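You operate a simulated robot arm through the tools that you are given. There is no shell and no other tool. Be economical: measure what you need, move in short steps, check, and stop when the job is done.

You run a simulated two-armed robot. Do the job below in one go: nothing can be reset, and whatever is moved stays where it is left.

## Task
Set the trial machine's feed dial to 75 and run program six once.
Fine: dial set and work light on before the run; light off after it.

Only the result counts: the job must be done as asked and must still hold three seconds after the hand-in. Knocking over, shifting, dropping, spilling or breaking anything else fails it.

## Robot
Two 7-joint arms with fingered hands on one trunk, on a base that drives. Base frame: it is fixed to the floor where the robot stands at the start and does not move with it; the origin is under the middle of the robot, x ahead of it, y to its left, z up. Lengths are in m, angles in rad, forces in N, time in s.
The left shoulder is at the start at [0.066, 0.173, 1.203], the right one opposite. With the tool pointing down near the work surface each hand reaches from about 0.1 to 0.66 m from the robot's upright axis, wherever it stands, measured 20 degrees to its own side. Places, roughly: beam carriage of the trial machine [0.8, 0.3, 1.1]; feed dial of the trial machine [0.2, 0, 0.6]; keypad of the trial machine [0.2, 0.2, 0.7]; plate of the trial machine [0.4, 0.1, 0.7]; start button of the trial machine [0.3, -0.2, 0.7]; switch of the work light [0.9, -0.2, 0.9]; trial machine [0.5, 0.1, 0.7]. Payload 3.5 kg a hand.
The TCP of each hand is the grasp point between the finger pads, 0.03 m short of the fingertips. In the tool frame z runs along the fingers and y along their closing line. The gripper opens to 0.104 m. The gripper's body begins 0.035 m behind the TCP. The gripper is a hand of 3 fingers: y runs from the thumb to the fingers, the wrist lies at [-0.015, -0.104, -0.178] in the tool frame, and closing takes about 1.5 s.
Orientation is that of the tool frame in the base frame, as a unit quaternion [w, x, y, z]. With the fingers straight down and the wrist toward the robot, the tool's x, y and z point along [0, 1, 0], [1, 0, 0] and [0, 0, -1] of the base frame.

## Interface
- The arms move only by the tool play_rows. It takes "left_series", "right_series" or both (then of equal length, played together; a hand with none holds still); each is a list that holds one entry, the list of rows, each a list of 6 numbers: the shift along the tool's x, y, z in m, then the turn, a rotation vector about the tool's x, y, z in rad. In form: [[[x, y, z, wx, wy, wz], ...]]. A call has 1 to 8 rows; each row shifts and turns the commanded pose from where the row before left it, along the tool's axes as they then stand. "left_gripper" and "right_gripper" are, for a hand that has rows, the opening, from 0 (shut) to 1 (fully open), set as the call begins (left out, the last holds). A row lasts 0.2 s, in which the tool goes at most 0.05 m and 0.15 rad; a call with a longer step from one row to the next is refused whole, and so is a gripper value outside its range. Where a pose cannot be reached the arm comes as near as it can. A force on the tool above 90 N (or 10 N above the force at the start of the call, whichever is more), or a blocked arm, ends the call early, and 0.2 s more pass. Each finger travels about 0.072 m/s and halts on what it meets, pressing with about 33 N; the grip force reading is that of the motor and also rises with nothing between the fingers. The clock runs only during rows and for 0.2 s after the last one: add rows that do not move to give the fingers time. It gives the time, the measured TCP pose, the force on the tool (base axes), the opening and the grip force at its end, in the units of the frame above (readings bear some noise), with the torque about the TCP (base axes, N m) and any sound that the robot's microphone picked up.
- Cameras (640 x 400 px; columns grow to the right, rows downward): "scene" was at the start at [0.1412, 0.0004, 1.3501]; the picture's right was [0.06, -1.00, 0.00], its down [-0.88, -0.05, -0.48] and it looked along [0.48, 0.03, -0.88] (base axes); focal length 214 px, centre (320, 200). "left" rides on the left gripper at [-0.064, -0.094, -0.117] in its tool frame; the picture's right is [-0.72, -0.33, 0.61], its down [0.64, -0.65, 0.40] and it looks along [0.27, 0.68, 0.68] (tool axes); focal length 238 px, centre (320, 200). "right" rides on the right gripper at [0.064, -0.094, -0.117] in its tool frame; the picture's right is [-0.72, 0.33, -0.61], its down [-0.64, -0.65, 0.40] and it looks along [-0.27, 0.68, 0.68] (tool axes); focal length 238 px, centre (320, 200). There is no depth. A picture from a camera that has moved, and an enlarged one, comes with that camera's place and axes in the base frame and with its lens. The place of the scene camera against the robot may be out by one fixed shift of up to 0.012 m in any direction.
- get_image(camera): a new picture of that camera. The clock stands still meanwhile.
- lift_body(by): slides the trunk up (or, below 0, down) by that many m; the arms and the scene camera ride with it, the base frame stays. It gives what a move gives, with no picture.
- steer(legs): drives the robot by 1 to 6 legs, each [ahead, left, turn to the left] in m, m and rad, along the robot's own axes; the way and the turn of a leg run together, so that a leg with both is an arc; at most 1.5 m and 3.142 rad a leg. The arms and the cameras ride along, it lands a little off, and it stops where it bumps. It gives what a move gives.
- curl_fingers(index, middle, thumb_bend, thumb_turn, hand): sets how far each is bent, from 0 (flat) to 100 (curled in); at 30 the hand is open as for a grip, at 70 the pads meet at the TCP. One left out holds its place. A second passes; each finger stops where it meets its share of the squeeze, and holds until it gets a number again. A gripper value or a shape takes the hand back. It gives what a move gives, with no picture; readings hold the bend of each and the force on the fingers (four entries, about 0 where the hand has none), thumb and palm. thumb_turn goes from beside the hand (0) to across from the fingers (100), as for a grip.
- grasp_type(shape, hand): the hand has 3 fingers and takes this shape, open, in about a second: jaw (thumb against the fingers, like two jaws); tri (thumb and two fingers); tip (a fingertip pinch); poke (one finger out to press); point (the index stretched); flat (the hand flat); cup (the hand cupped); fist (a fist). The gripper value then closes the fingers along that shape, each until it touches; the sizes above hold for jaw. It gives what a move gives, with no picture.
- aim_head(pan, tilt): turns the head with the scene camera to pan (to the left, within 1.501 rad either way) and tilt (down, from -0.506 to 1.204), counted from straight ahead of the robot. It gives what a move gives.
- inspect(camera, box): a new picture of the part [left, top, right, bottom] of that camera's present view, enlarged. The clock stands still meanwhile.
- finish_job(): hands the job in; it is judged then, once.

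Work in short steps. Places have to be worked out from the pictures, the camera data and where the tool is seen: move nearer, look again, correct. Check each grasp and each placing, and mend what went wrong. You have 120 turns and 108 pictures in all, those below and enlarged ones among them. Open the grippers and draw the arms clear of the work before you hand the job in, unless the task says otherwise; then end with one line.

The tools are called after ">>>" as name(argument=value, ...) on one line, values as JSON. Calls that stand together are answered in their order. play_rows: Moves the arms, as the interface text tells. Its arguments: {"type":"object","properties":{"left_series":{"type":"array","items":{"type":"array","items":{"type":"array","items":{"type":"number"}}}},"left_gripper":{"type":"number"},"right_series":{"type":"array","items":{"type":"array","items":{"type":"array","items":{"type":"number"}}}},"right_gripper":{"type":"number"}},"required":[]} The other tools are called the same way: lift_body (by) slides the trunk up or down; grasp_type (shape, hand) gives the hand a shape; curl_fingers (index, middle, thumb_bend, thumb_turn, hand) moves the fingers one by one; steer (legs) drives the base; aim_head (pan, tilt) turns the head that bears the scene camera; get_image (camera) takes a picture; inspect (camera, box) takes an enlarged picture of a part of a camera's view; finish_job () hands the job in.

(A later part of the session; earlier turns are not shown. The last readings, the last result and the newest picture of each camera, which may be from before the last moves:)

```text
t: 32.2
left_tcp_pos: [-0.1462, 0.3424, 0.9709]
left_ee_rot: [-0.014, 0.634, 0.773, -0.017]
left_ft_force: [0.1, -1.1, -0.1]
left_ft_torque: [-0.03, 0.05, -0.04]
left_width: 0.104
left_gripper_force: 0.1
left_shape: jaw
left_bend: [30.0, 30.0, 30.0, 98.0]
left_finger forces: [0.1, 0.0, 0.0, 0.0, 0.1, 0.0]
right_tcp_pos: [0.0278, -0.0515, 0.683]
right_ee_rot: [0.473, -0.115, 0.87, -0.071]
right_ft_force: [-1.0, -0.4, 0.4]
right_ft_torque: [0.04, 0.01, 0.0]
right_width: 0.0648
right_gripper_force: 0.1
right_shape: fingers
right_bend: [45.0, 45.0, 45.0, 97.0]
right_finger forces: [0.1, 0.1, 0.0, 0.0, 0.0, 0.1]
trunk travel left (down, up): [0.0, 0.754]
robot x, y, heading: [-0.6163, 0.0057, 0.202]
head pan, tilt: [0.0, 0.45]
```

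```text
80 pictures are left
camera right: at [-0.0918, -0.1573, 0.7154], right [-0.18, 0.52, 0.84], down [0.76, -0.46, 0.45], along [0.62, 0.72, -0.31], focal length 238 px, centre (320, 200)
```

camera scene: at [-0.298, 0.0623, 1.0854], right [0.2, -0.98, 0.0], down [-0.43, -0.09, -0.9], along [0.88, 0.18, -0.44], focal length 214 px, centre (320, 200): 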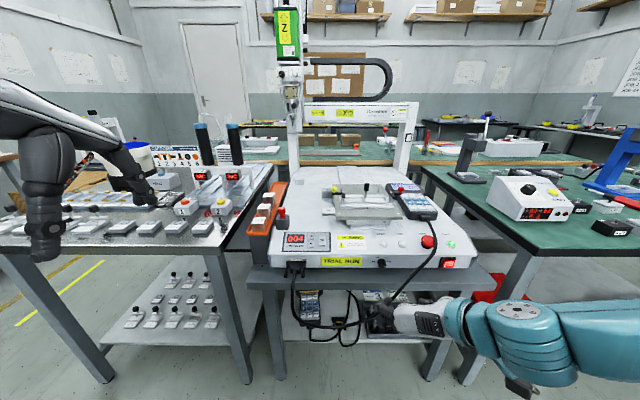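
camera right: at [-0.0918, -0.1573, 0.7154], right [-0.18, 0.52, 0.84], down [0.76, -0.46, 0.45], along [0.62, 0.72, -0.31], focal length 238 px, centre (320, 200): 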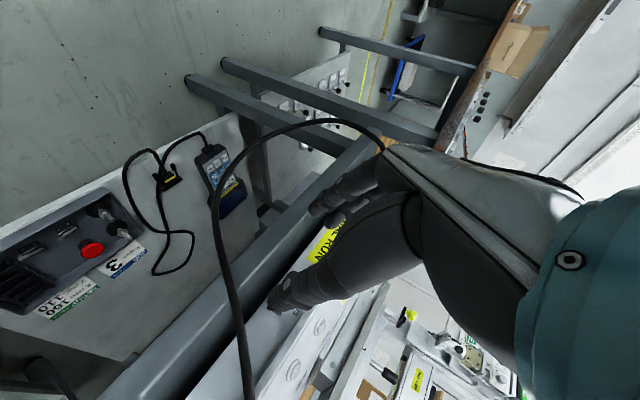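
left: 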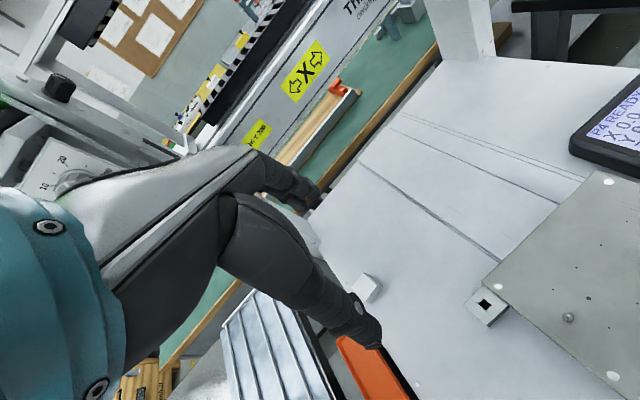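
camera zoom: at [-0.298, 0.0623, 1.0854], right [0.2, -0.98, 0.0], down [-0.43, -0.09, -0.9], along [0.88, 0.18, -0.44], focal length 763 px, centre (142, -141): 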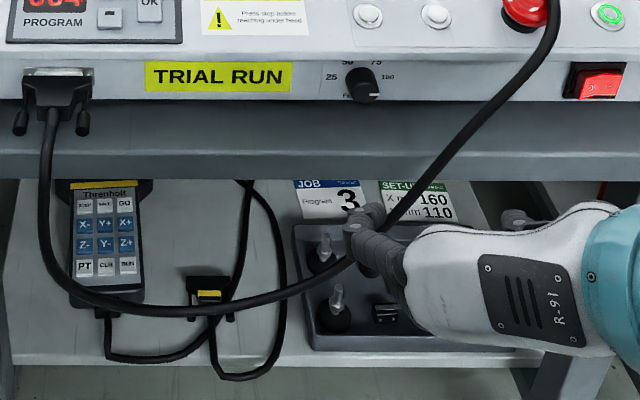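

I zoom in on the hand to calibrate the scene camera against the reported TCP.

>>> inspect(camera="scene", box=[360, 285, 424, 325])

>>> inspect(camera="scene", box=[356, 250, 404, 280])

```text
10.00 times, centred on (392, 305) of scene
camera zoom: at [-0.298, 0.0623, 1.0854], right [0.2, -0.98, 0.0], down [-0.43, -0.09, -0.9], along [0.88, 0.18, -0.44], focal length 2145 px, centre (-400, -850)
```

zoom: 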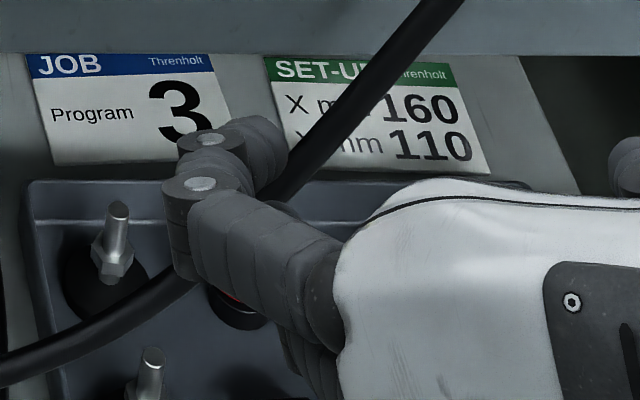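

```text
13.33 times, centred on (380, 265) of scene
camera zoom: at [-0.298, 0.0623, 1.0854], right [0.2, -0.98, 0.0], down [-0.43, -0.09, -0.9], along [0.88, 0.18, -0.44], focal length 2860 px, centre (-480, -667)
```

zoom: 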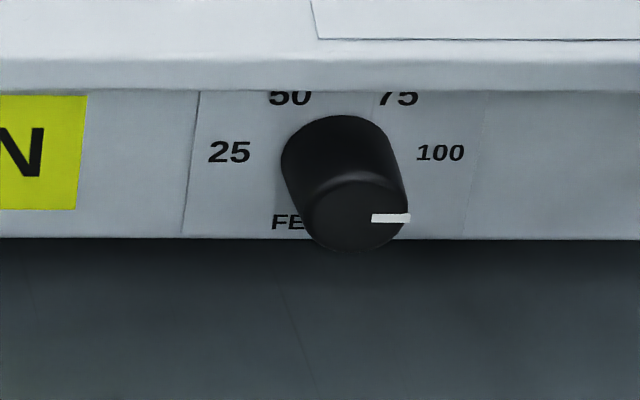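

The dial points exactly at 3 o'clock (100). I move to a staging pose about 6 cm short of the knob and roll the wrist slightly lower so there's room to turn it up.

>>> play_rows(right_series=[[[-0.0193, 0.0026, 0.0327, 0, 0, 0], [-0.0193, 0.0026, 0.0327, 0, 0, 0], [-0.0193, 0.0026, 0.0327, 0, 0, 0], [0, 0, 0, -0.075, 0, 0.12], [0, 0, 0, -0.075, 0, 0.12], [0, 0, 0, 0, 0, 0]]])

>>> get_image(camera="right")

>>> inspect(camera="scene", box=[340, 240, 436, 300])

```text
t: 33.6
left_tcp_pos: [-0.1472, 0.3418, 0.9708]
left_ee_rot: [-0.014, 0.633, 0.774, -0.016]
left_ft_force: [-0.2, -0.7, -0.8]
left_ft_torque: [-0.01, 0.03, -0.02]
left_width: 0.1036
left_gripper_force: 0.1
left_shape: jaw
left_bend: [30.0, 30.0, 30.0, 98.0]
left_finger forces: [0.1, 0.0, 0.0, 0.0, 0.1, 0.0]
right_tcp_pos: [0.1408, -0.0305, 0.6727]
right_ee_rot: [0.468, -0.046, 0.881, 0.052]
right_ft_force: [0.2, 0.3, -0.3]
right_ft_torque: [0.0, -0.01, 0.02]
right_width: 0.0644
right_gripper_force: 0.0
right_shape: fingers
right_bend: [45.0, 45.0, 45.0, 97.0]
right_finger forces: [0.0, 0.1, 0.0, 0.0, 0.0, 0.0]
trunk travel left (down, up): [0.0, 0.754]
robot x, y, heading: [-0.6197, 0.0059, 0.201]
head pan, tilt: [0.0, 0.45]
```

```text
77 pictures are left
camera right: at [0.0218, -0.1403, 0.678], right [-0.14, 0.26, 0.95], down [0.77, -0.57, 0.28], along [0.62, 0.78, -0.12], focal length 238 px, centre (320, 200)
```

right: 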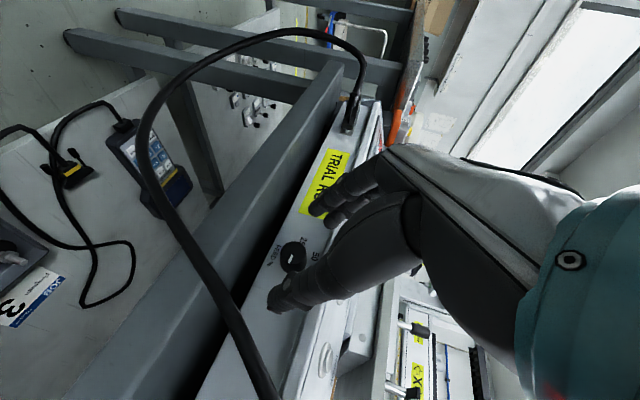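

```text
6.67 times, centred on (388, 270) of scene
camera zoom: at [-0.2981, 0.0623, 1.0854], right [0.2, -0.98, 0.0], down [-0.43, -0.09, -0.9], along [0.88, 0.18, -0.44], focal length 1430 px, centre (-133, -267)
```

zoom: 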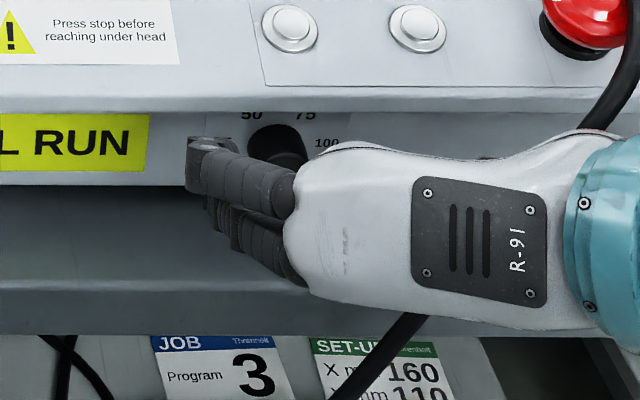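

The right camera shows the knob almost between the fingertips, a bit toward the finger side. I advance 3 cm along the tool with a small correction and look again.

>>> play_rows(right_series=[[[-0.005, 0.004, 0.015, 0, 0, 0], [-0.005, 0.004, 0.015, 0, 0, 0], [0, 0, 0, 0, 0, 0]]])

>>> inspect(camera="right", box=[220, 160, 380, 340])

>>> inspect(camera="scene", box=[340, 240, 436, 300])

```text
t: 34.4
left_tcp_pos: [-0.1491, 0.3416, 0.9731]
left_ee_rot: [-0.012, 0.633, 0.774, -0.016]
left_ft_force: [-0.5, 1.0, -0.8]
left_ft_torque: [-0.02, -0.02, 0.01]
left_width: 0.1037
left_gripper_force: 0.0
left_shape: jaw
left_bend: [30.0, 30.0, 30.0, 98.0]
left_finger forces: [0.0, 0.0, 0.1, 0.0, 0.0, 0.1]
right_tcp_pos: [0.1677, -0.017, 0.6658]
right_ee_rot: [0.467, -0.048, 0.881, 0.053]
right_ft_force: [-23.8, -3.6, 5.0]
right_ft_torque: [0.16, -0.05, 0.85]
right_width: 0.0647
right_gripper_force: 12.1
right_shape: fingers
right_bend: [45.0, 44.0, 45.0, 97.0]
right_finger forces: [0.1, 24.0, 0.0, 0.0, 0.0, 0.0]
trunk travel left (down, up): [0.0, 0.754]
robot x, y, heading: [-0.6231, 0.004, 0.198]
head pan, tilt: [0.0, 0.45]
```

```text
2.22 times, centred on (300, 250) of right
camera zoom: at [0.0486, -0.1273, 0.672], right [-0.14, 0.26, 0.95], down [0.78, -0.57, 0.27], along [0.61, 0.78, -0.12], focal length 530 px, centre (364, 89)
```

zoom: 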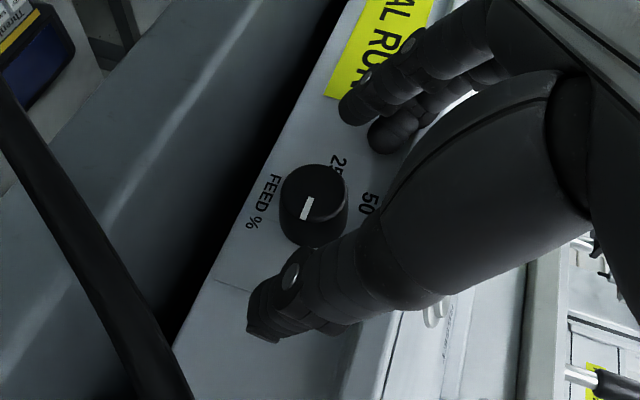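

```text
6.67 times, centred on (388, 270) of scene
camera zoom: at [-0.3005, 0.0619, 1.0862], right [0.2, -0.98, 0.0], down [-0.42, -0.09, -0.9], along [0.88, 0.18, -0.43], focal length 1430 px, centre (-133, -267)
```

zoom: 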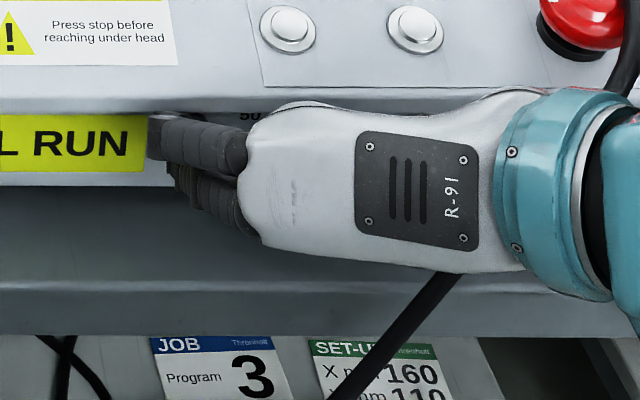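

A finger (middle, the upper one) touched the machine's lip with 24 N, while the knob is well lined up between thumb and fingers. I back off and switch to a fingertip pinch to fit below the lip.

>>> play_rows(right_series=[[[0, 0, -0.02, 0, 0, 0], [0, 0, -0.02, 0, 0, 0], [0, 0, 0, 0, 0, 0]]])

>>> grasp_type(hand="right", shape="tip")

>>> inspect(camera="right", box=[200, 140, 400, 340])

>>> inspect(camera="scene", box=[340, 240, 436, 300])

```text
t: 35.2
left_tcp_pos: [-0.1468, 0.3439, 0.9711]
left_ee_rot: [-0.014, 0.634, 0.773, -0.017]
left_ft_force: [-0.9, 0.0, 0.1]
left_ft_torque: [0.01, -0.02, -0.01]
left_width: 0.1037
left_gripper_force: 0.1
left_shape: jaw
left_bend: [30.0, 30.0, 30.0, 98.0]
left_finger forces: [0.0, 0.0, 0.0, 0.0, 0.0, 0.0]
right_tcp_pos: [0.1379, -0.0249, 0.6896]
right_ee_rot: [0.469, -0.045, 0.881, 0.05]
right_ft_force: [-0.1, 0.6, -0.3]
right_ft_torque: [0.0, -0.01, 0.02]
right_width: 0.0647
right_gripper_force: 0.2
right_shape: fingers
right_bend: [45.0, 45.0, 45.0, 97.0]
right_finger forces: [0.0, 0.0, 0.0, 0.0, 0.0, 0.1]
trunk travel left (down, up): [0.0, 0.754]
robot x, y, heading: [-0.6185, 0.0023, 0.2]
head pan, tilt: [0.0, 0.45]
```

```text
t: 36.1
left_tcp_pos: [-0.146, 0.3434, 0.9715]
left_ee_rot: [-0.013, 0.634, 0.773, -0.017]
left_ft_force: [0.3, 0.2, -0.2]
left_ft_torque: [-0.01, 0.0, -0.01]
left_width: 0.1038
left_gripper_force: 0.2
left_shape: jaw
left_bend: [30.0, 30.0, 30.0, 98.0]
left_finger forces: [0.1, 0.0, 0.0, 0.0, 0.0, 0.0]
right_tcp_pos: [0.137, -0.0236, 0.6888]
right_ee_rot: [0.469, -0.046, 0.881, 0.051]
right_ft_force: [0.4, -0.2, 0.4]
right_ft_torque: [0.03, 0.03, -0.01]
right_width: 0.1037
right_gripper_force: 0.1
right_shape: tip
right_bend: [30.0, 98.0, 30.0, 97.0]
right_finger forces: [0.1, 0.1, 0.0, 0.0, 0.0, 0.0]
trunk travel left (down, up): [0.0, 0.754]
robot x, y, heading: [-0.6221, -0.0016, 0.196]
head pan, tilt: [0.0, 0.45]
```

```text
2.00 times, centred on (300, 240) of right
camera zoom: at [0.0176, -0.1338, 0.6953], right [-0.14, 0.27, 0.95], down [0.77, -0.57, 0.28], along [0.62, 0.78, -0.12], focal length 477 px, centre (360, 120)
```

zoom: 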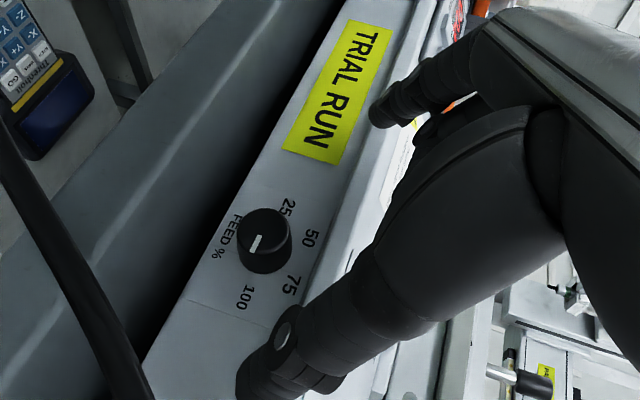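

```text
6.67 times, centred on (388, 270) of scene
camera zoom: at [-0.298, 0.0623, 1.0854], right [0.2, -0.98, 0.0], down [-0.43, -0.09, -0.9], along [0.88, 0.18, -0.44], focal length 1430 px, centre (-133, -267)
```

zoom: 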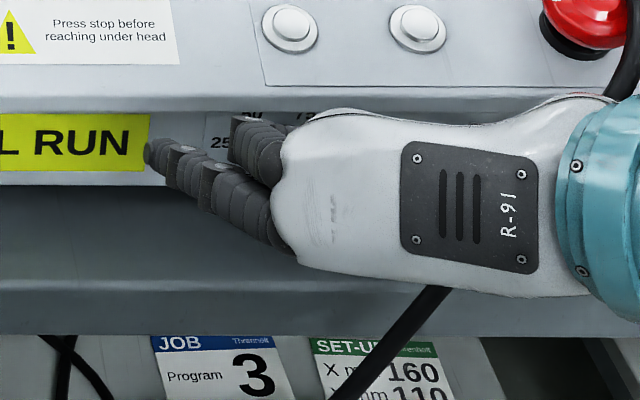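

The tip shape curls the middle finger away, and the dial labels are clear: the pointer is at 100. I close the pinch to about 5 cm and check where the tips are.

>>> play_rows(right_series=[[[0, 0, 0, 0, 0, 0], [0, 0, 0, 0, 0, 0], [0, 0, 0, 0, 0, 0], [0, 0, 0, 0, 0, 0]]], right_gripper=0.5)

>>> inspect(camera="right", box=[200, 140, 400, 340])

```text
t: 37.1
left_tcp_pos: [-0.146, 0.3426, 0.9722]
left_ee_rot: [-0.014, 0.633, 0.774, -0.017]
left_ft_force: [0.1, -0.6, -0.3]
left_ft_torque: [-0.01, -0.02, 0.04]
left_width: 0.1038
left_gripper_force: 0.1
left_shape: jaw
left_bend: [30.0, 30.0, 30.0, 98.0]
left_finger forces: [0.0, 0.1, 0.1, 0.1, 0.0, 0.0]
right_tcp_pos: [0.1367, -0.0243, 0.6896]
right_ee_rot: [0.468, -0.046, 0.881, 0.051]
right_ft_force: [0.1, 0.4, -0.6]
right_ft_torque: [0.03, -0.01, 0.02]
right_width: 0.0526
right_gripper_force: 0.0
right_shape: tip
right_bend: [73.0, 98.0, 69.0, 100.0]
right_finger forces: [0.0, 0.0, 0.1, 0.0, 0.1, 0.1]
trunk travel left (down, up): [0.0, 0.754]
robot x, y, heading: [-0.617, 0.0041, 0.199]
head pan, tilt: [0.0, 0.45]
```

```text
2.00 times, centred on (300, 240) of right
camera zoom: at [0.0176, -0.1338, 0.6953], right [-0.14, 0.27, 0.95], down [0.77, -0.57, 0.28], along [0.62, 0.78, -0.12], focal length 477 px, centre (360, 120)
```

zoom: 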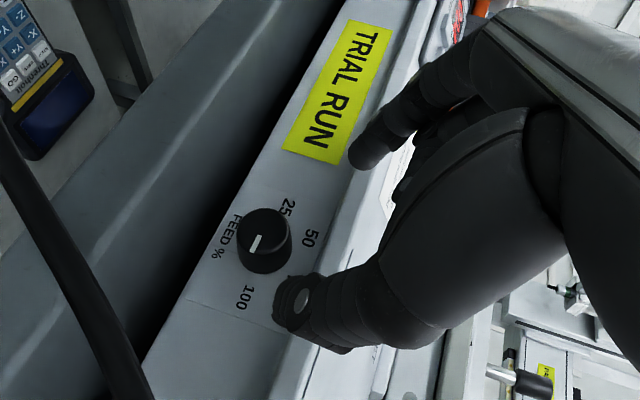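

Triangulating two right-camera views puts the knob face at about (0.203, -0.005, 0.6425). I advance 6.6 cm nearly straight along the tool axis to straddle it.

>>> play_rows(right_series=[[[-0.001, 0.0022, 0.0165, 0, 0, 0], [-0.001, 0.0022, 0.0165, 0, 0, 0], [-0.0007, 0.0023, 0.0165, 0, 0, 0], [0, 0, 0.012, 0, 0, 0], [0, 0, 0, 0, 0, 0]]])

>>> inspect(camera="right", box=[200, 140, 400, 340])

>>> inspect(camera="scene", box=[340, 240, 436, 300])

```text
t: 38.3
left_tcp_pos: [-0.1541, 0.342, 0.975]
left_ee_rot: [-0.012, 0.633, 0.774, -0.014]
left_ft_force: [-0.6, 0.3, -0.4]
left_ft_torque: [0.01, 0.02, 0.01]
left_width: 0.1038
left_gripper_force: 0.1
left_shape: jaw
left_bend: [30.0, 30.0, 30.0, 98.0]
left_finger forces: [0.0, 0.0, 0.0, 0.0, 0.0, 0.1]
right_tcp_pos: [0.1761, -0.0001, 0.6622]
right_ee_rot: [0.465, -0.056, 0.881, 0.062]
right_ft_force: [-75.2, -11.0, 20.7]
right_ft_torque: [0.12, 0.63, 0.67]
right_width: 0.0516
right_gripper_force: 0.0
right_shape: tip
right_bend: [77.0, 98.0, 69.0, 97.0]
right_finger forces: [58.9, 0.0, 0.0, 0.0, 17.8, 0.0]
trunk travel left (down, up): [0.0, 0.754]
robot x, y, heading: [-0.6223, -0.0013, 0.197]
head pan, tilt: [0.0, 0.45]
```

```text
2.00 times, centred on (300, 240) of right
camera zoom: at [0.0601, -0.1129, 0.6676], right [-0.15, 0.25, 0.96], down [0.79, -0.55, 0.27], along [0.6, 0.8, -0.12], focal length 477 px, centre (360, 120)
```

zoom: 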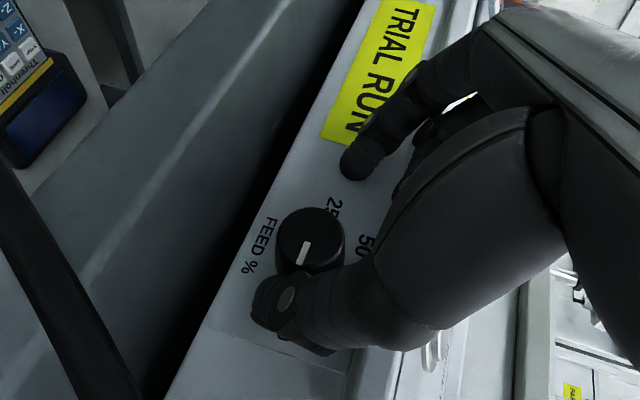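

```text
6.67 times, centred on (388, 270) of scene
camera zoom: at [-0.3059, 0.0614, 1.088], right [0.2, -0.98, 0.0], down [-0.42, -0.09, -0.9], along [0.89, 0.18, -0.43], focal length 1430 px, centre (-133, -267)
```

zoom: 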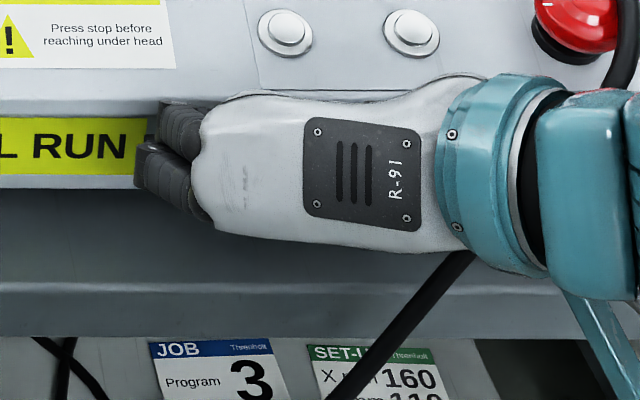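

Both fingertips (index 59 N, thumb 18 N) have met the panel with the knob between them. I back off 7 mm right away and then close gently.

>>> play_rows(right_series=[[[0, 0, -0.012, 0, 0, 0], [0, 0, 0, 0, 0, 0]]])

>>> inspect(camera="right", box=[220, 160, 380, 320])

```text
t: 38.9
left_tcp_pos: [-0.1489, 0.3428, 0.9734]
left_ee_rot: [-0.013, 0.633, 0.774, -0.016]
left_ft_force: [-0.1, 0.1, 0.5]
left_ft_torque: [0.0, 0.01, 0.0]
left_width: 0.1039
left_gripper_force: 0.0
left_shape: jaw
left_bend: [30.0, 30.0, 30.0, 98.0]
left_finger forces: [0.1, 0.1, 0.0, 0.0, 0.0, 0.0]
right_tcp_pos: [0.1756, -0.0064, 0.6648]
right_ee_rot: [0.468, -0.05, 0.881, 0.054]
right_ft_force: [-35.1, -4.9, 5.6]
right_ft_torque: [0.16, 0.36, 0.95]
right_width: 0.0506
right_gripper_force: 0.1
right_shape: tip
right_bend: [75.0, 98.0, 70.0, 99.0]
right_finger forces: [33.5, 0.1, 0.0, 0.0, 2.1, 0.1]
trunk travel left (down, up): [0.0, 0.754]
robot x, y, heading: [-0.618, -0.0003, 0.201]
head pan, tilt: [0.0, 0.45]
```

```text
2.50 times, centred on (300, 240) of right
camera zoom: at [0.0568, -0.118, 0.6701], right [-0.15, 0.26, 0.95], down [0.78, -0.57, 0.27], along [0.61, 0.78, -0.12], focal length 596 px, centre (370, 100)
```

zoom: 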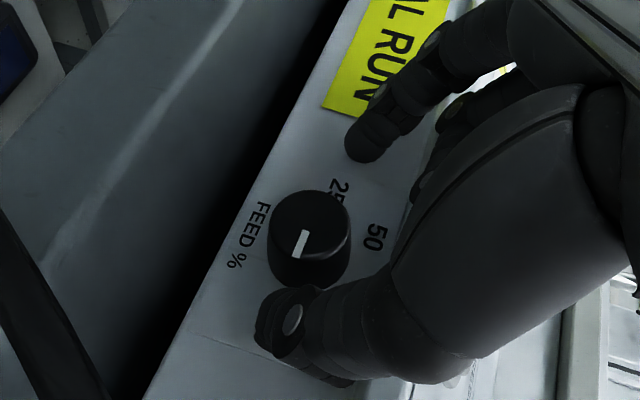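

Index still presses the panel with 33 N, so I back off another 1 cm and shift slightly lower before closing.

>>> play_rows(right_series=[[[0.004, 0, -0.01, 0, 0, 0], [0, 0, 0, 0, 0, 0]]])

>>> play_rows(right_series=[[[0, 0, 0, 0, 0, 0], [0, 0, 0, 0, 0, 0], [0, 0, 0, 0, 0, 0], [0, 0, 0, 0, 0, 0], [0, 0, 0, 0, 0, 0], [0, 0, 0, 0, 0, 0]]], right_gripper=0.1)

>>> inspect(camera="right", box=[220, 160, 380, 320])

```text
t: 39.5
left_tcp_pos: [-0.145, 0.3433, 0.9719]
left_ee_rot: [-0.014, 0.634, 0.773, -0.017]
left_ft_force: [-0.3, 0.1, 0.4]
left_ft_torque: [0.01, -0.04, 0.03]
left_width: 0.1038
left_gripper_force: 0.0
left_shape: jaw
left_bend: [30.0, 30.0, 30.0, 98.0]
left_finger forces: [0.0, 0.1, 0.0, 0.1, 0.0, 0.1]
right_tcp_pos: [0.1703, -0.0107, 0.6672]
right_ee_rot: [0.47, -0.045, 0.88, 0.049]
right_ft_force: [-0.1, -0.1, -0.2]
right_ft_torque: [0.01, 0.01, -0.01]
right_width: 0.0514
right_gripper_force: 0.1
right_shape: tip
right_bend: [73.0, 98.0, 70.0, 100.0]
right_finger forces: [0.0, 0.0, 0.0, 0.0, 0.0, 0.0]
trunk travel left (down, up): [0.0, 0.754]
robot x, y, heading: [-0.6197, 0.0007, 0.202]
head pan, tilt: [0.0, 0.45]
```

```text
t: 40.9
left_tcp_pos: [-0.1461, 0.3424, 0.9723]
left_ee_rot: [-0.014, 0.634, 0.773, -0.017]
left_ft_force: [1.0, 0.4, 0.3]
left_ft_torque: [0.0, 0.02, -0.01]
left_width: 0.1037
left_gripper_force: 0.1
left_shape: jaw
left_bend: [30.0, 30.0, 30.0, 98.0]
left_finger forces: [0.1, 0.1, 0.0, 0.0, 0.1, 0.0]
right_tcp_pos: [0.168, -0.0104, 0.6657]
right_ee_rot: [0.468, -0.046, 0.881, 0.051]
right_ft_force: [-2.9, -9.8, 3.5]
right_ft_torque: [-0.19, 0.0, -0.26]
right_width: 0.0114
right_gripper_force: 0.0
right_shape: tip
right_bend: [71.0, 98.0, 68.0, 100.0]
right_finger forces: [0.1, 0.0, 0.0, 0.0, 9.1, 0.0]
trunk travel left (down, up): [0.0, 0.754]
robot x, y, heading: [-0.6192, 0.0045, 0.198]
head pan, tilt: [0.0, 0.45]
```

```text
2.50 times, centred on (300, 240) of right
camera zoom: at [0.0491, -0.1199, 0.6719], right [-0.14, 0.27, 0.95], down [0.77, -0.57, 0.28], along [0.62, 0.78, -0.12], focal length 596 px, centre (370, 100)
```

zoom: 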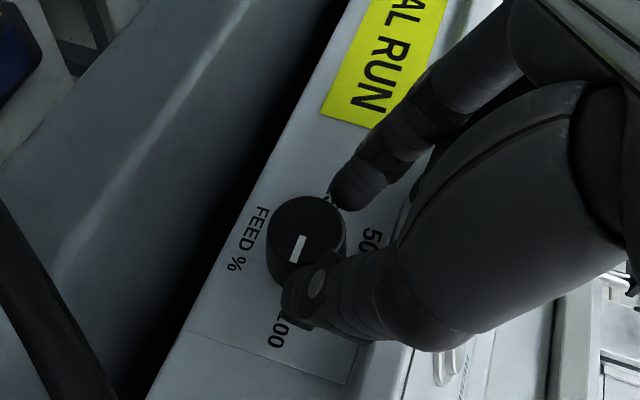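

Thumb touches the knob but the pinch sits a little high (knob is toward picture left/down). I reopen slightly, shift down 6 mm and in 5 mm, and close again.

>>> play_rows(right_series=[[[0, 0, 0, 0, 0, 0], [0, 0, 0, 0, 0, 0], [0, 0, 0, 0, 0, 0], [0.007, -0.002, 0.006, 0, 0, 0], [0, 0, 0, 0, 0, 0]]], right_gripper=0.4)

>>> play_rows(right_series=[[[0, 0, 0, 0, 0, 0], [0, 0, 0, 0, 0, 0], [0, 0, 0, 0, 0, 0], [0, 0, 0, 0, 0, 0], [0, 0, 0, 0, 0, 0], [0, 0, 0, 0, 0, 0]]], right_gripper=0.0)

>>> inspect(camera="right", box=[220, 160, 380, 320])

```text
t: 42.1
left_tcp_pos: [-0.1462, 0.3427, 0.9709]
left_ee_rot: [-0.013, 0.633, 0.774, -0.017]
left_ft_force: [0.7, -0.4, 0.1]
left_ft_torque: [-0.01, 0.0, -0.01]
left_width: 0.1035
left_gripper_force: 0.0
left_shape: jaw
left_bend: [30.0, 30.0, 30.0, 98.0]
left_finger forces: [0.0, 0.0, 0.0, 0.1, 0.0, 0.0]
right_tcp_pos: [0.1708, -0.0115, 0.6545]
right_ee_rot: [0.468, -0.046, 0.881, 0.05]
right_ft_force: [0.4, 1.0, -0.1]
right_ft_torque: [-0.02, -0.02, -0.01]
right_width: 0.0416
right_gripper_force: 0.0
right_shape: tip
right_bend: [73.0, 98.0, 72.0, 100.0]
right_finger forces: [0.1, 0.0, 0.0, 0.0, 0.0, 0.1]
trunk travel left (down, up): [0.0, 0.754]
robot x, y, heading: [-0.62, 0.002, 0.199]
head pan, tilt: [0.0, 0.45]
```

```text
t: 43.5
left_tcp_pos: [-0.1452, 0.3424, 0.9728]
left_ee_rot: [-0.014, 0.634, 0.773, -0.018]
left_ft_force: [0.3, 0.5, -0.6]
left_ft_torque: [0.01, 0.0, -0.04]
left_width: 0.1039
left_gripper_force: 0.0
left_shape: jaw
left_bend: [30.0, 30.0, 30.0, 98.0]
left_finger forces: [0.0, 0.0, 0.0, 0.0, 0.0, 0.0]
right_tcp_pos: [0.171, -0.0124, 0.6541]
right_ee_rot: [0.467, -0.046, 0.881, 0.052]
right_ft_force: [2.6, -0.1, -4.0]
right_ft_torque: [0.02, 0.04, 0.04]
right_width: 0.0176
right_gripper_force: 32.8
right_shape: tip
right_bend: [69.0, 100.0, 74.0, 100.0]
right_finger forces: [29.1, 0.0, 0.1, 0.0, 29.4, 0.0]
trunk travel left (down, up): [0.0, 0.754]
robot x, y, heading: [-0.6238, 0.0, 0.197]
head pan, tilt: [0.0, 0.45]
```

```text
2.50 times, centred on (300, 240) of right
camera zoom: at [0.0509, -0.1212, 0.6613], right [-0.14, 0.27, 0.95], down [0.77, -0.57, 0.28], along [0.62, 0.78, -0.12], focal length 596 px, centre (370, 100)
```

zoom: 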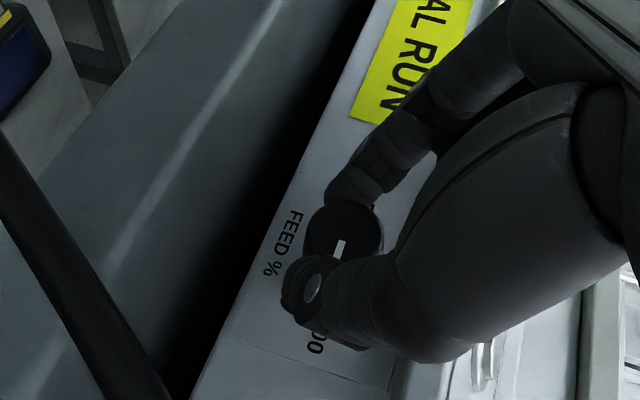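

The knob is gripped firmly (29 N on both sides). I turn it counterclockwise by 30° about the dial axis.

>>> play_rows(right_series=[[[0, 0.0018, 0, 0.071, -0.003, -0.108], [0, 0.0018, 0, 0.071, -0.003, -0.108], [0, 0.0018, 0, 0.071, -0.003, -0.108], [0, 0.0018, 0, 0.071, -0.003, -0.108], [0, 0, 0, 0, 0, 0]]])

>>> inspect(camera="right", box=[220, 160, 380, 320])

```text
t: 44.7
left_tcp_pos: [-0.1462, 0.3425, 0.9724]
left_ee_rot: [-0.013, 0.633, 0.774, -0.016]
left_ft_force: [-0.5, 0.4, 1.0]
left_ft_torque: [0.02, -0.03, 0.0]
left_width: 0.1039
left_gripper_force: 0.0
left_shape: jaw
left_bend: [30.0, 30.0, 30.0, 98.0]
left_finger forces: [0.0, 0.0, 0.0, 0.0, 0.1, 0.0]
right_tcp_pos: [0.1352, -0.0499, 0.6462]
right_ee_rot: [0.479, -0.165, 0.845, -0.17]
right_ft_force: [-0.2, 0.5, 0.6]
right_ft_torque: [0.01, 0.02, 0.0]
right_width: 0.0125
right_gripper_force: 33.3
right_shape: tip
right_bend: [73.0, 100.0, 85.0, 100.0]
right_finger forces: [0.0, 0.0, 0.0, 0.0, 0.0, 0.1]
right hand out of reach, approached as far as the arm can: row 3, 4
trunk travel left (down, up): [0.0, 0.754]
robot x, y, heading: [-0.6186, 0.0035, 0.201]
head pan, tilt: [0.0, 0.45]
```

```text
2.50 times, centred on (300, 240) of right
camera zoom: at [0.0136, -0.1447, 0.6949], right [-0.22, 0.69, 0.69], down [0.74, -0.35, 0.58], along [0.64, 0.64, -0.43], focal length 596 px, centre (370, 100)
```

zoom: 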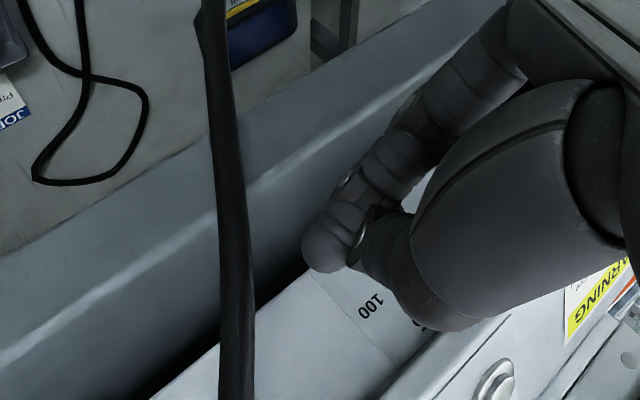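

Past about 15° the arm hit its limit and the fingers slipped off the knob. I open, retreat and look at the dial.

>>> play_rows(right_series=[[[0, 0, -0.03, 0, 0, 0], [-0.01, 0, -0.03, 0, 0, 0.1], [0, 0, 0, -0.07, 0, 0.11], [0, 0, 0, -0.07, 0, 0.11], [0, 0, 0, -0.07, 0, 0.11], [0, 0, 0, -0.07, 0, 0.11], [0, 0, 0, 0, 0, 0]]], right_gripper=0.5)

>>> inspect(camera="right", box=[140, 100, 460, 300])

>>> inspect(camera="scene", box=[340, 240, 436, 300])

```text
t: 46.3
left_tcp_pos: [-0.1469, 0.3429, 0.9709]
left_ee_rot: [-0.014, 0.633, 0.774, -0.017]
left_ft_force: [0.6, -0.4, -0.4]
left_ft_torque: [0.02, 0.05, 0.0]
left_width: 0.1038
left_gripper_force: 0.0
left_shape: jaw
left_bend: [30.0, 30.0, 30.0, 98.0]
left_finger forces: [0.1, 0.1, 0.0, 0.0, 0.0, 0.1]
right_tcp_pos: [0.0984, -0.0279, 0.699]
right_ee_rot: [0.471, -0.006, 0.881, 0.051]
right_ft_force: [-0.3, -0.2, 0.4]
right_ft_torque: [0.02, 0.03, 0.02]
right_width: 0.0517
right_gripper_force: 0.0
right_shape: tip
right_bend: [73.0, 98.0, 70.0, 100.0]
right_finger forces: [0.0, 0.1, 0.0, 0.1, 0.0, 0.0]
right hand out of reach, approached as far as the arm can: row 5, 6
trunk travel left (down, up): [0.0, 0.754]
robot x, y, heading: [-0.6212, 0.0012, 0.198]
head pan, tilt: [0.0, 0.45]
```

```text
2.00 times, centred on (300, 200) of right
camera zoom: at [-0.0281, -0.1285, 0.7001], right [-0.13, 0.24, 0.96], down [0.73, -0.63, 0.25], along [0.67, 0.74, -0.09], focal length 477 px, centre (360, 200)
```

zoom: 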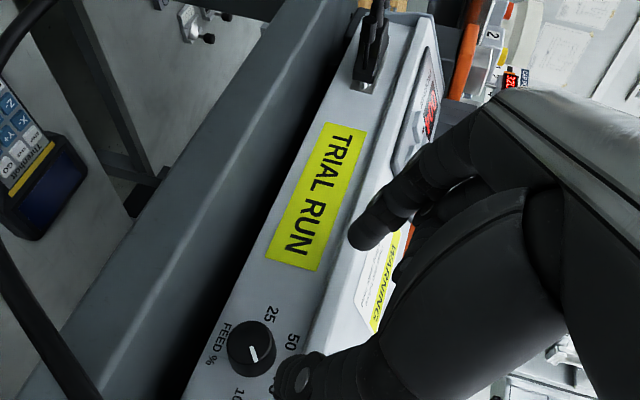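

```text
6.67 times, centred on (388, 270) of scene
camera zoom: at [-0.2981, 0.0622, 1.0854], right [0.2, -0.98, 0.0], down [-0.43, -0.09, -0.9], along [0.88, 0.18, -0.44], focal length 1430 px, centre (-133, -267)
```

zoom: 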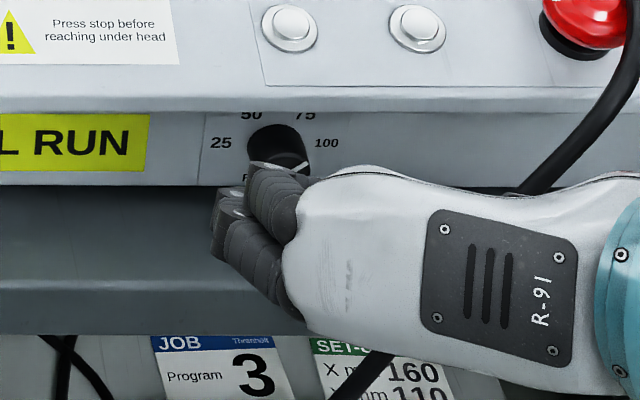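

The dial appears to have moved some. I zoom in on it.

>>> inspect(camera="right", box=[225, 235, 305, 295])

>>> inspect(camera="scene", box=[360, 252, 392, 272])

```text
6.67 times, centred on (265, 265) of right
camera zoom: at [-0.0281, -0.1285, 0.7001], right [-0.13, 0.24, 0.96], down [0.73, -0.63, 0.25], along [0.67, 0.74, -0.09], focal length 1589 px, centre (687, -233)
```

zoom: 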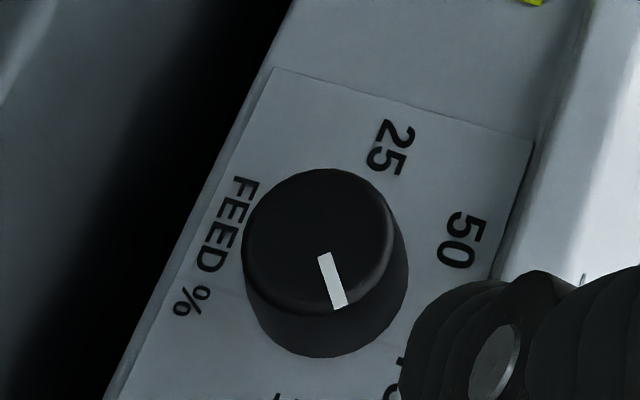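

```text
16.00 times, centred on (376, 262) of scene
camera zoom: at [-0.2981, 0.0622, 1.0854], right [0.2, -0.98, 0.0], down [-0.43, -0.09, -0.9], along [0.88, 0.18, -0.44], focal length 3432 px, centre (-576, -792)
```

zoom: 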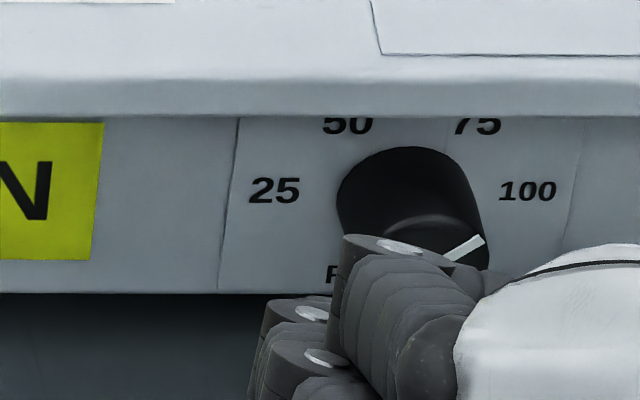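

The pointer is now about 45° up from 100, and 75 is at 60°, so roughly 15° remains. I correct the yaw and re-approach the same grip point.

>>> play_rows(right_series=[[[0, 0, 0, -0.116, 0.012, -0.077], [-0.002, -0.0025, 0.02, 0, 0, 0], [-0.002, -0.0025, 0.02, 0, 0, 0], [0, 0, 0, 0, 0, 0]]])

>>> inspect(camera="right", box=[200, 140, 400, 340])

```text
t: 47.3
left_tcp_pos: [-0.1458, 0.3434, 0.9714]
left_ee_rot: [-0.014, 0.633, 0.773, -0.016]
left_ft_force: [0.5, 0.2, -0.6]
left_ft_torque: [-0.01, -0.05, 0.01]
left_width: 0.104
left_gripper_force: 0.1
left_shape: jaw
left_bend: [30.0, 30.0, 30.0, 98.0]
left_finger forces: [0.0, 0.1, 0.0, 0.0, 0.0, 0.0]
right_tcp_pos: [0.1369, -0.0256, 0.6824]
right_ee_rot: [0.472, -0.08, 0.874, 0.08]
right_ft_force: [-0.3, -0.3, 0.2]
right_ft_torque: [0.02, 0.03, -0.01]
right_width: 0.0518
right_gripper_force: 0.0
right_shape: tip
right_bend: [73.0, 98.0, 70.0, 100.0]
right_finger forces: [0.1, 0.0, 0.0, 0.1, 0.1, 0.0]
right hand out of reach, approached as far as the arm can: row 3
trunk travel left (down, up): [0.0, 0.754]
robot x, y, heading: [-0.6219, 0.0038, 0.195]
head pan, tilt: [0.0, 0.45]
```

```text
2.00 times, centred on (300, 240) of right
camera zoom: at [0.0268, -0.1441, 0.6852], right [-0.18, 0.23, 0.96], down [0.82, -0.51, 0.28], along [0.55, 0.83, -0.1], focal length 477 px, centre (360, 120)
```

zoom: 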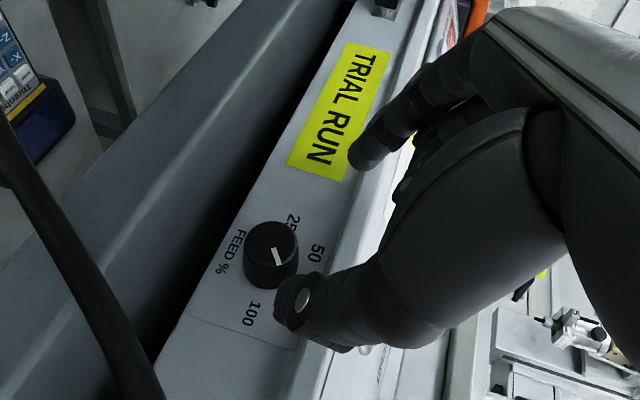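

Orientation is well aligned to the dial axis. I advance the last 4.6 cm and check.

>>> play_rows(right_series=[[[0.0025, 0.0007, 0.015, 0, 0, 0], [0.0026, 0.0007, 0.015, 0, 0, 0], [0, 0, 0.016, 0, 0, 0], [0, 0, 0, 0, 0, 0]]])

>>> inspect(camera="right", box=[220, 160, 380, 320])

```text
t: 48.3
left_tcp_pos: [-0.1467, 0.3427, 0.9713]
left_ee_rot: [-0.014, 0.634, 0.773, -0.017]
left_ft_force: [0.4, 0.2, -0.2]
left_ft_torque: [0.0, 0.01, 0.04]
left_width: 0.1038
left_gripper_force: 0.0
left_shape: jaw
left_bend: [30.0, 30.0, 30.0, 98.0]
left_finger forces: [0.0, 0.0, 0.0, 0.1, 0.0, 0.1]
right_tcp_pos: [0.1725, -0.012, 0.6615]
right_ee_rot: [0.473, -0.078, 0.874, 0.079]
right_ft_force: [-1.4, -0.6, 0.7]
right_ft_torque: [0.01, -0.01, -0.07]
right_width: 0.0515
right_gripper_force: 0.0
right_shape: tip
right_bend: [73.0, 98.0, 70.0, 100.0]
right_finger forces: [0.0, 0.0, 0.0, 0.0, 1.2, 0.0]
right hand out of reach, approached as far as the arm can: row 1, 2
trunk travel left (down, up): [0.0, 0.754]
robot x, y, heading: [-0.6187, 0.0043, 0.198]
head pan, tilt: [0.0, 0.45]
```

```text
2.50 times, centred on (300, 240) of right
camera zoom: at [0.0625, -0.1313, 0.6639], right [-0.18, 0.23, 0.96], down [0.81, -0.51, 0.28], along [0.55, 0.83, -0.1], focal length 596 px, centre (370, 100)
```

zoom: 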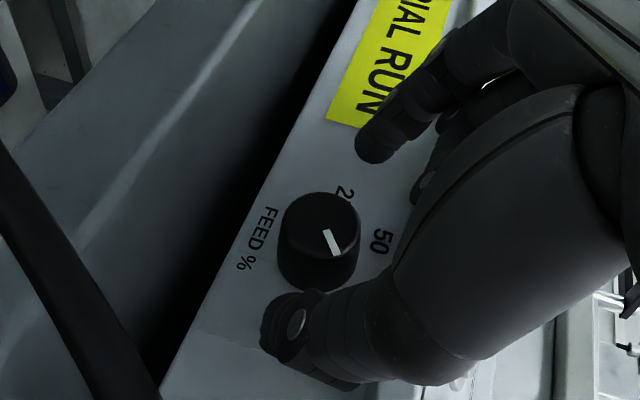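

The pinch is about 6 mm high again, limited by the wrist. I shift down with a tiny roll back to free it.

>>> play_rows(right_series=[[[0.004, 0, -0.002, 0.02, 0, -0.03], [0.004, 0, 0, 0.015, 0, -0.025], [0, 0, 0, 0, 0, 0]]])

>>> play_rows(right_series=[[[0, 0, 0, 0, 0, 0], [0, 0, 0, 0, 0, 0], [0, 0, 0, 0, 0, 0], [0, 0, 0, 0, 0, 0], [0, 0, 0, 0, 0, 0], [0, 0, 0, 0, 0, 0], [0, 0, 0, 0, 0, 0]]], right_gripper=0.0)

>>> inspect(camera="right", box=[220, 160, 380, 320])

```text
t: 49.1
left_tcp_pos: [-0.1472, 0.3422, 0.9718]
left_ee_rot: [-0.014, 0.634, 0.773, -0.017]
left_ft_force: [-0.6, 0.2, -0.1]
left_ft_torque: [0.01, 0.0, 0.01]
left_width: 0.1039
left_gripper_force: 0.0
left_shape: jaw
left_bend: [30.0, 30.0, 30.0, 98.0]
left_finger forces: [0.0, 0.0, 0.0, 0.0, 0.0, 0.0]
right_tcp_pos: [0.1687, -0.0119, 0.657]
right_ee_rot: [0.475, -0.095, 0.873, 0.05]
right_ft_force: [-0.7, 0.4, 0.3]
right_ft_torque: [0.0, 0.0, 0.03]
right_width: 0.0516
right_gripper_force: 0.0
right_shape: tip
right_bend: [73.0, 98.0, 70.0, 100.0]
right_finger forces: [0.1, 0.1, 0.1, 0.0, 0.0, 0.1]
right hand out of reach, approached as far as the arm can: row 2
trunk travel left (down, up): [0.0, 0.754]
robot x, y, heading: [-0.6211, 0.003, 0.198]
head pan, tilt: [0.0, 0.45]
```

```text
t: 50.7
left_tcp_pos: [-0.1448, 0.3434, 0.9712]
left_ee_rot: [-0.014, 0.633, 0.774, -0.017]
left_ft_force: [0.6, 0.4, -0.3]
left_ft_torque: [0.01, -0.02, 0.0]
left_width: 0.1038
left_gripper_force: 0.0
left_shape: jaw
left_bend: [30.0, 30.0, 30.0, 98.0]
left_finger forces: [0.0, 0.0, 0.0, 0.0, 0.0, 0.1]
right_tcp_pos: [0.1683, -0.011, 0.6583]
right_ee_rot: [0.474, -0.095, 0.874, 0.05]
right_ft_force: [2.8, 0.1, -0.1]
right_ft_torque: [-0.02, -0.02, -0.02]
right_width: 0.0185
right_gripper_force: 33.1
right_shape: tip
right_bend: [70.0, 100.0, 74.0, 100.0]
right_finger forces: [29.2, 0.0, 0.0, 0.0, 29.5, 0.0]
trunk travel left (down, up): [0.0, 0.754]
robot x, y, heading: [-0.6248, -0.0002, 0.201]
head pan, tilt: [0.0, 0.45]
```

```text
2.50 times, centred on (300, 240) of right
camera zoom: at [0.0596, -0.1302, 0.6658], right [-0.19, 0.29, 0.94], down [0.81, -0.49, 0.32], along [0.55, 0.82, -0.14], focal length 596 px, centre (370, 100)
```

zoom: 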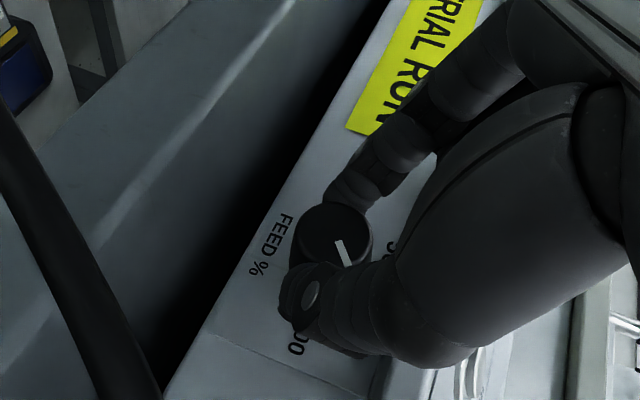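

Gripped again at 29 N. I turn another 15° counterclockwise.

>>> play_rows(right_series=[[[0, 0.0018, 0, 0.071, 0.002, -0.108], [0, 0.0018, 0, 0.071, 0.002, -0.108], [0, 0, 0, 0, 0, 0]]])

>>> inspect(camera="right", box=[220, 160, 380, 320])

```text
t: 51.5
left_tcp_pos: [-0.1455, 0.3425, 0.9703]
left_ee_rot: [-0.014, 0.633, 0.774, -0.017]
left_ft_force: [0.4, -0.6, -1.3]
left_ft_torque: [0.01, -0.03, 0.0]
left_width: 0.1037
left_gripper_force: 0.0
left_shape: jaw
left_bend: [30.0, 30.0, 30.0, 98.0]
left_finger forces: [0.0, 0.1, 0.0, 0.0, 0.0, 0.0]
right_tcp_pos: [0.1687, -0.0074, 0.6558]
right_ee_rot: [0.484, -0.153, 0.859, -0.063]
right_ft_force: [0.3, -5.5, -6.6]
right_ft_torque: [-0.06, 0.15, -0.07]
right_width: 0.0182
right_gripper_force: 33.0
right_shape: tip
right_bend: [70.0, 100.0, 74.0, 100.0]
right_finger forces: [29.4, 0.1, 0.1, 0.0, 33.0, 0.0]
trunk travel left (down, up): [0.0, 0.754]
robot x, y, heading: [-0.6186, 0.0021, 0.204]
head pan, tilt: [0.0, 0.45]
```

```text
2.50 times, centred on (300, 240) of right
camera zoom: at [0.0579, -0.1206, 0.6877], right [-0.24, 0.52, 0.82], down [0.79, -0.39, 0.48], along [0.57, 0.76, -0.31], focal length 596 px, centre (370, 100)
```

zoom: 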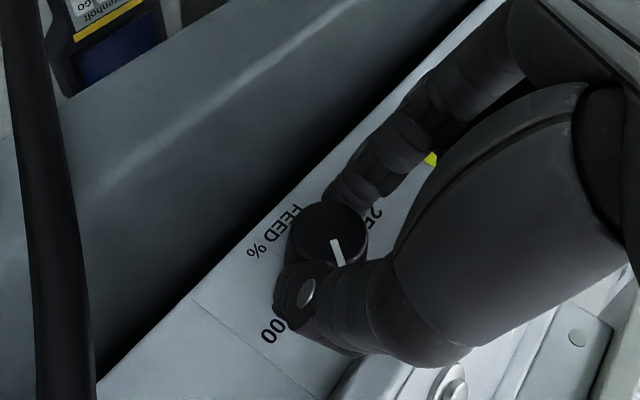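

The knob followed the hand. I release, retreat straight back and check.

>>> play_rows(right_series=[[[0, 0, 0, 0, 0, 0], [0, 0, 0, 0, 0, 0], [0, 0, 0, 0, 0, 0], [0, 0, -0.03, 0, 0, 0], [0, 0, -0.04, 0, 0, 0], [0, 0, -0.04, 0, 0, 0], [0, 0, 0, 0, 0, 0]]], right_gripper=0.5)

>>> inspect(camera="scene", box=[360, 252, 392, 272])

>>> inspect(camera="right", box=[180, 140, 400, 340])

```text
t: 53.1
left_tcp_pos: [-0.1462, 0.3433, 0.9706]
left_ee_rot: [-0.014, 0.634, 0.773, -0.017]
left_ft_force: [-0.2, 0.1, -0.2]
left_ft_torque: [0.01, -0.01, 0.03]
left_width: 0.1039
left_gripper_force: 0.1
left_shape: jaw
left_bend: [30.0, 30.0, 30.0, 98.0]
left_finger forces: [0.1, 0.0, 0.0, 0.0, 0.1, 0.1]
right_tcp_pos: [0.0765, -0.0106, 0.7134]
right_ee_rot: [0.486, -0.154, 0.858, -0.063]
right_ft_force: [0.3, 1.2, -0.1]
right_ft_torque: [0.0, -0.01, 0.01]
right_width: 0.0517
right_gripper_force: 0.0
right_shape: tip
right_bend: [73.0, 98.0, 70.0, 100.0]
right_finger forces: [0.0, 0.0, 0.1, 0.0, 0.0, 0.0]
trunk travel left (down, up): [0.0, 0.754]
robot x, y, heading: [-0.6212, 0.0023, 0.198]
head pan, tilt: [0.0, 0.45]
```

```text
16.00 times, centred on (376, 262) of scene
camera zoom: at [-0.298, 0.0623, 1.0853], right [0.2, -0.98, 0.0], down [-0.43, -0.09, -0.9], along [0.88, 0.18, -0.44], focal length 3432 px, centre (-576, -792)
```

zoom: 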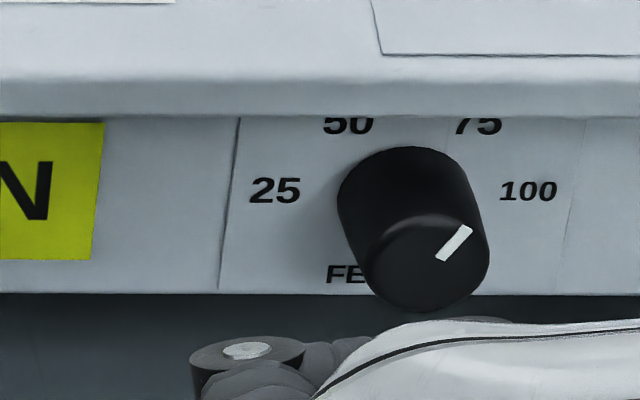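

```text
2.00 times, centred on (290, 240) of right
camera zoom: at [-0.0357, -0.1241, 0.7449], right [-0.24, 0.52, 0.82], down [0.79, -0.39, 0.48], along [0.57, 0.76, -0.31], focal length 477 px, centre (380, 120)
```

zoom: 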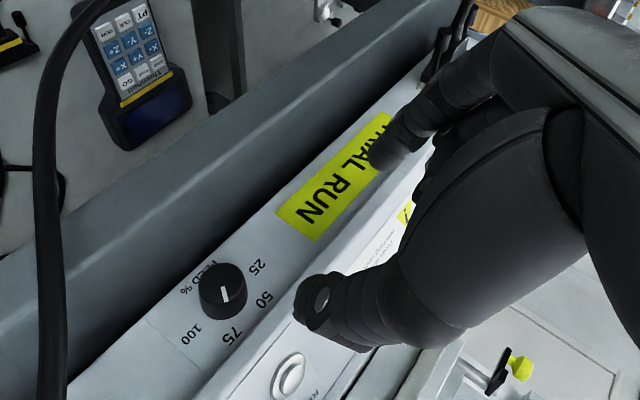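

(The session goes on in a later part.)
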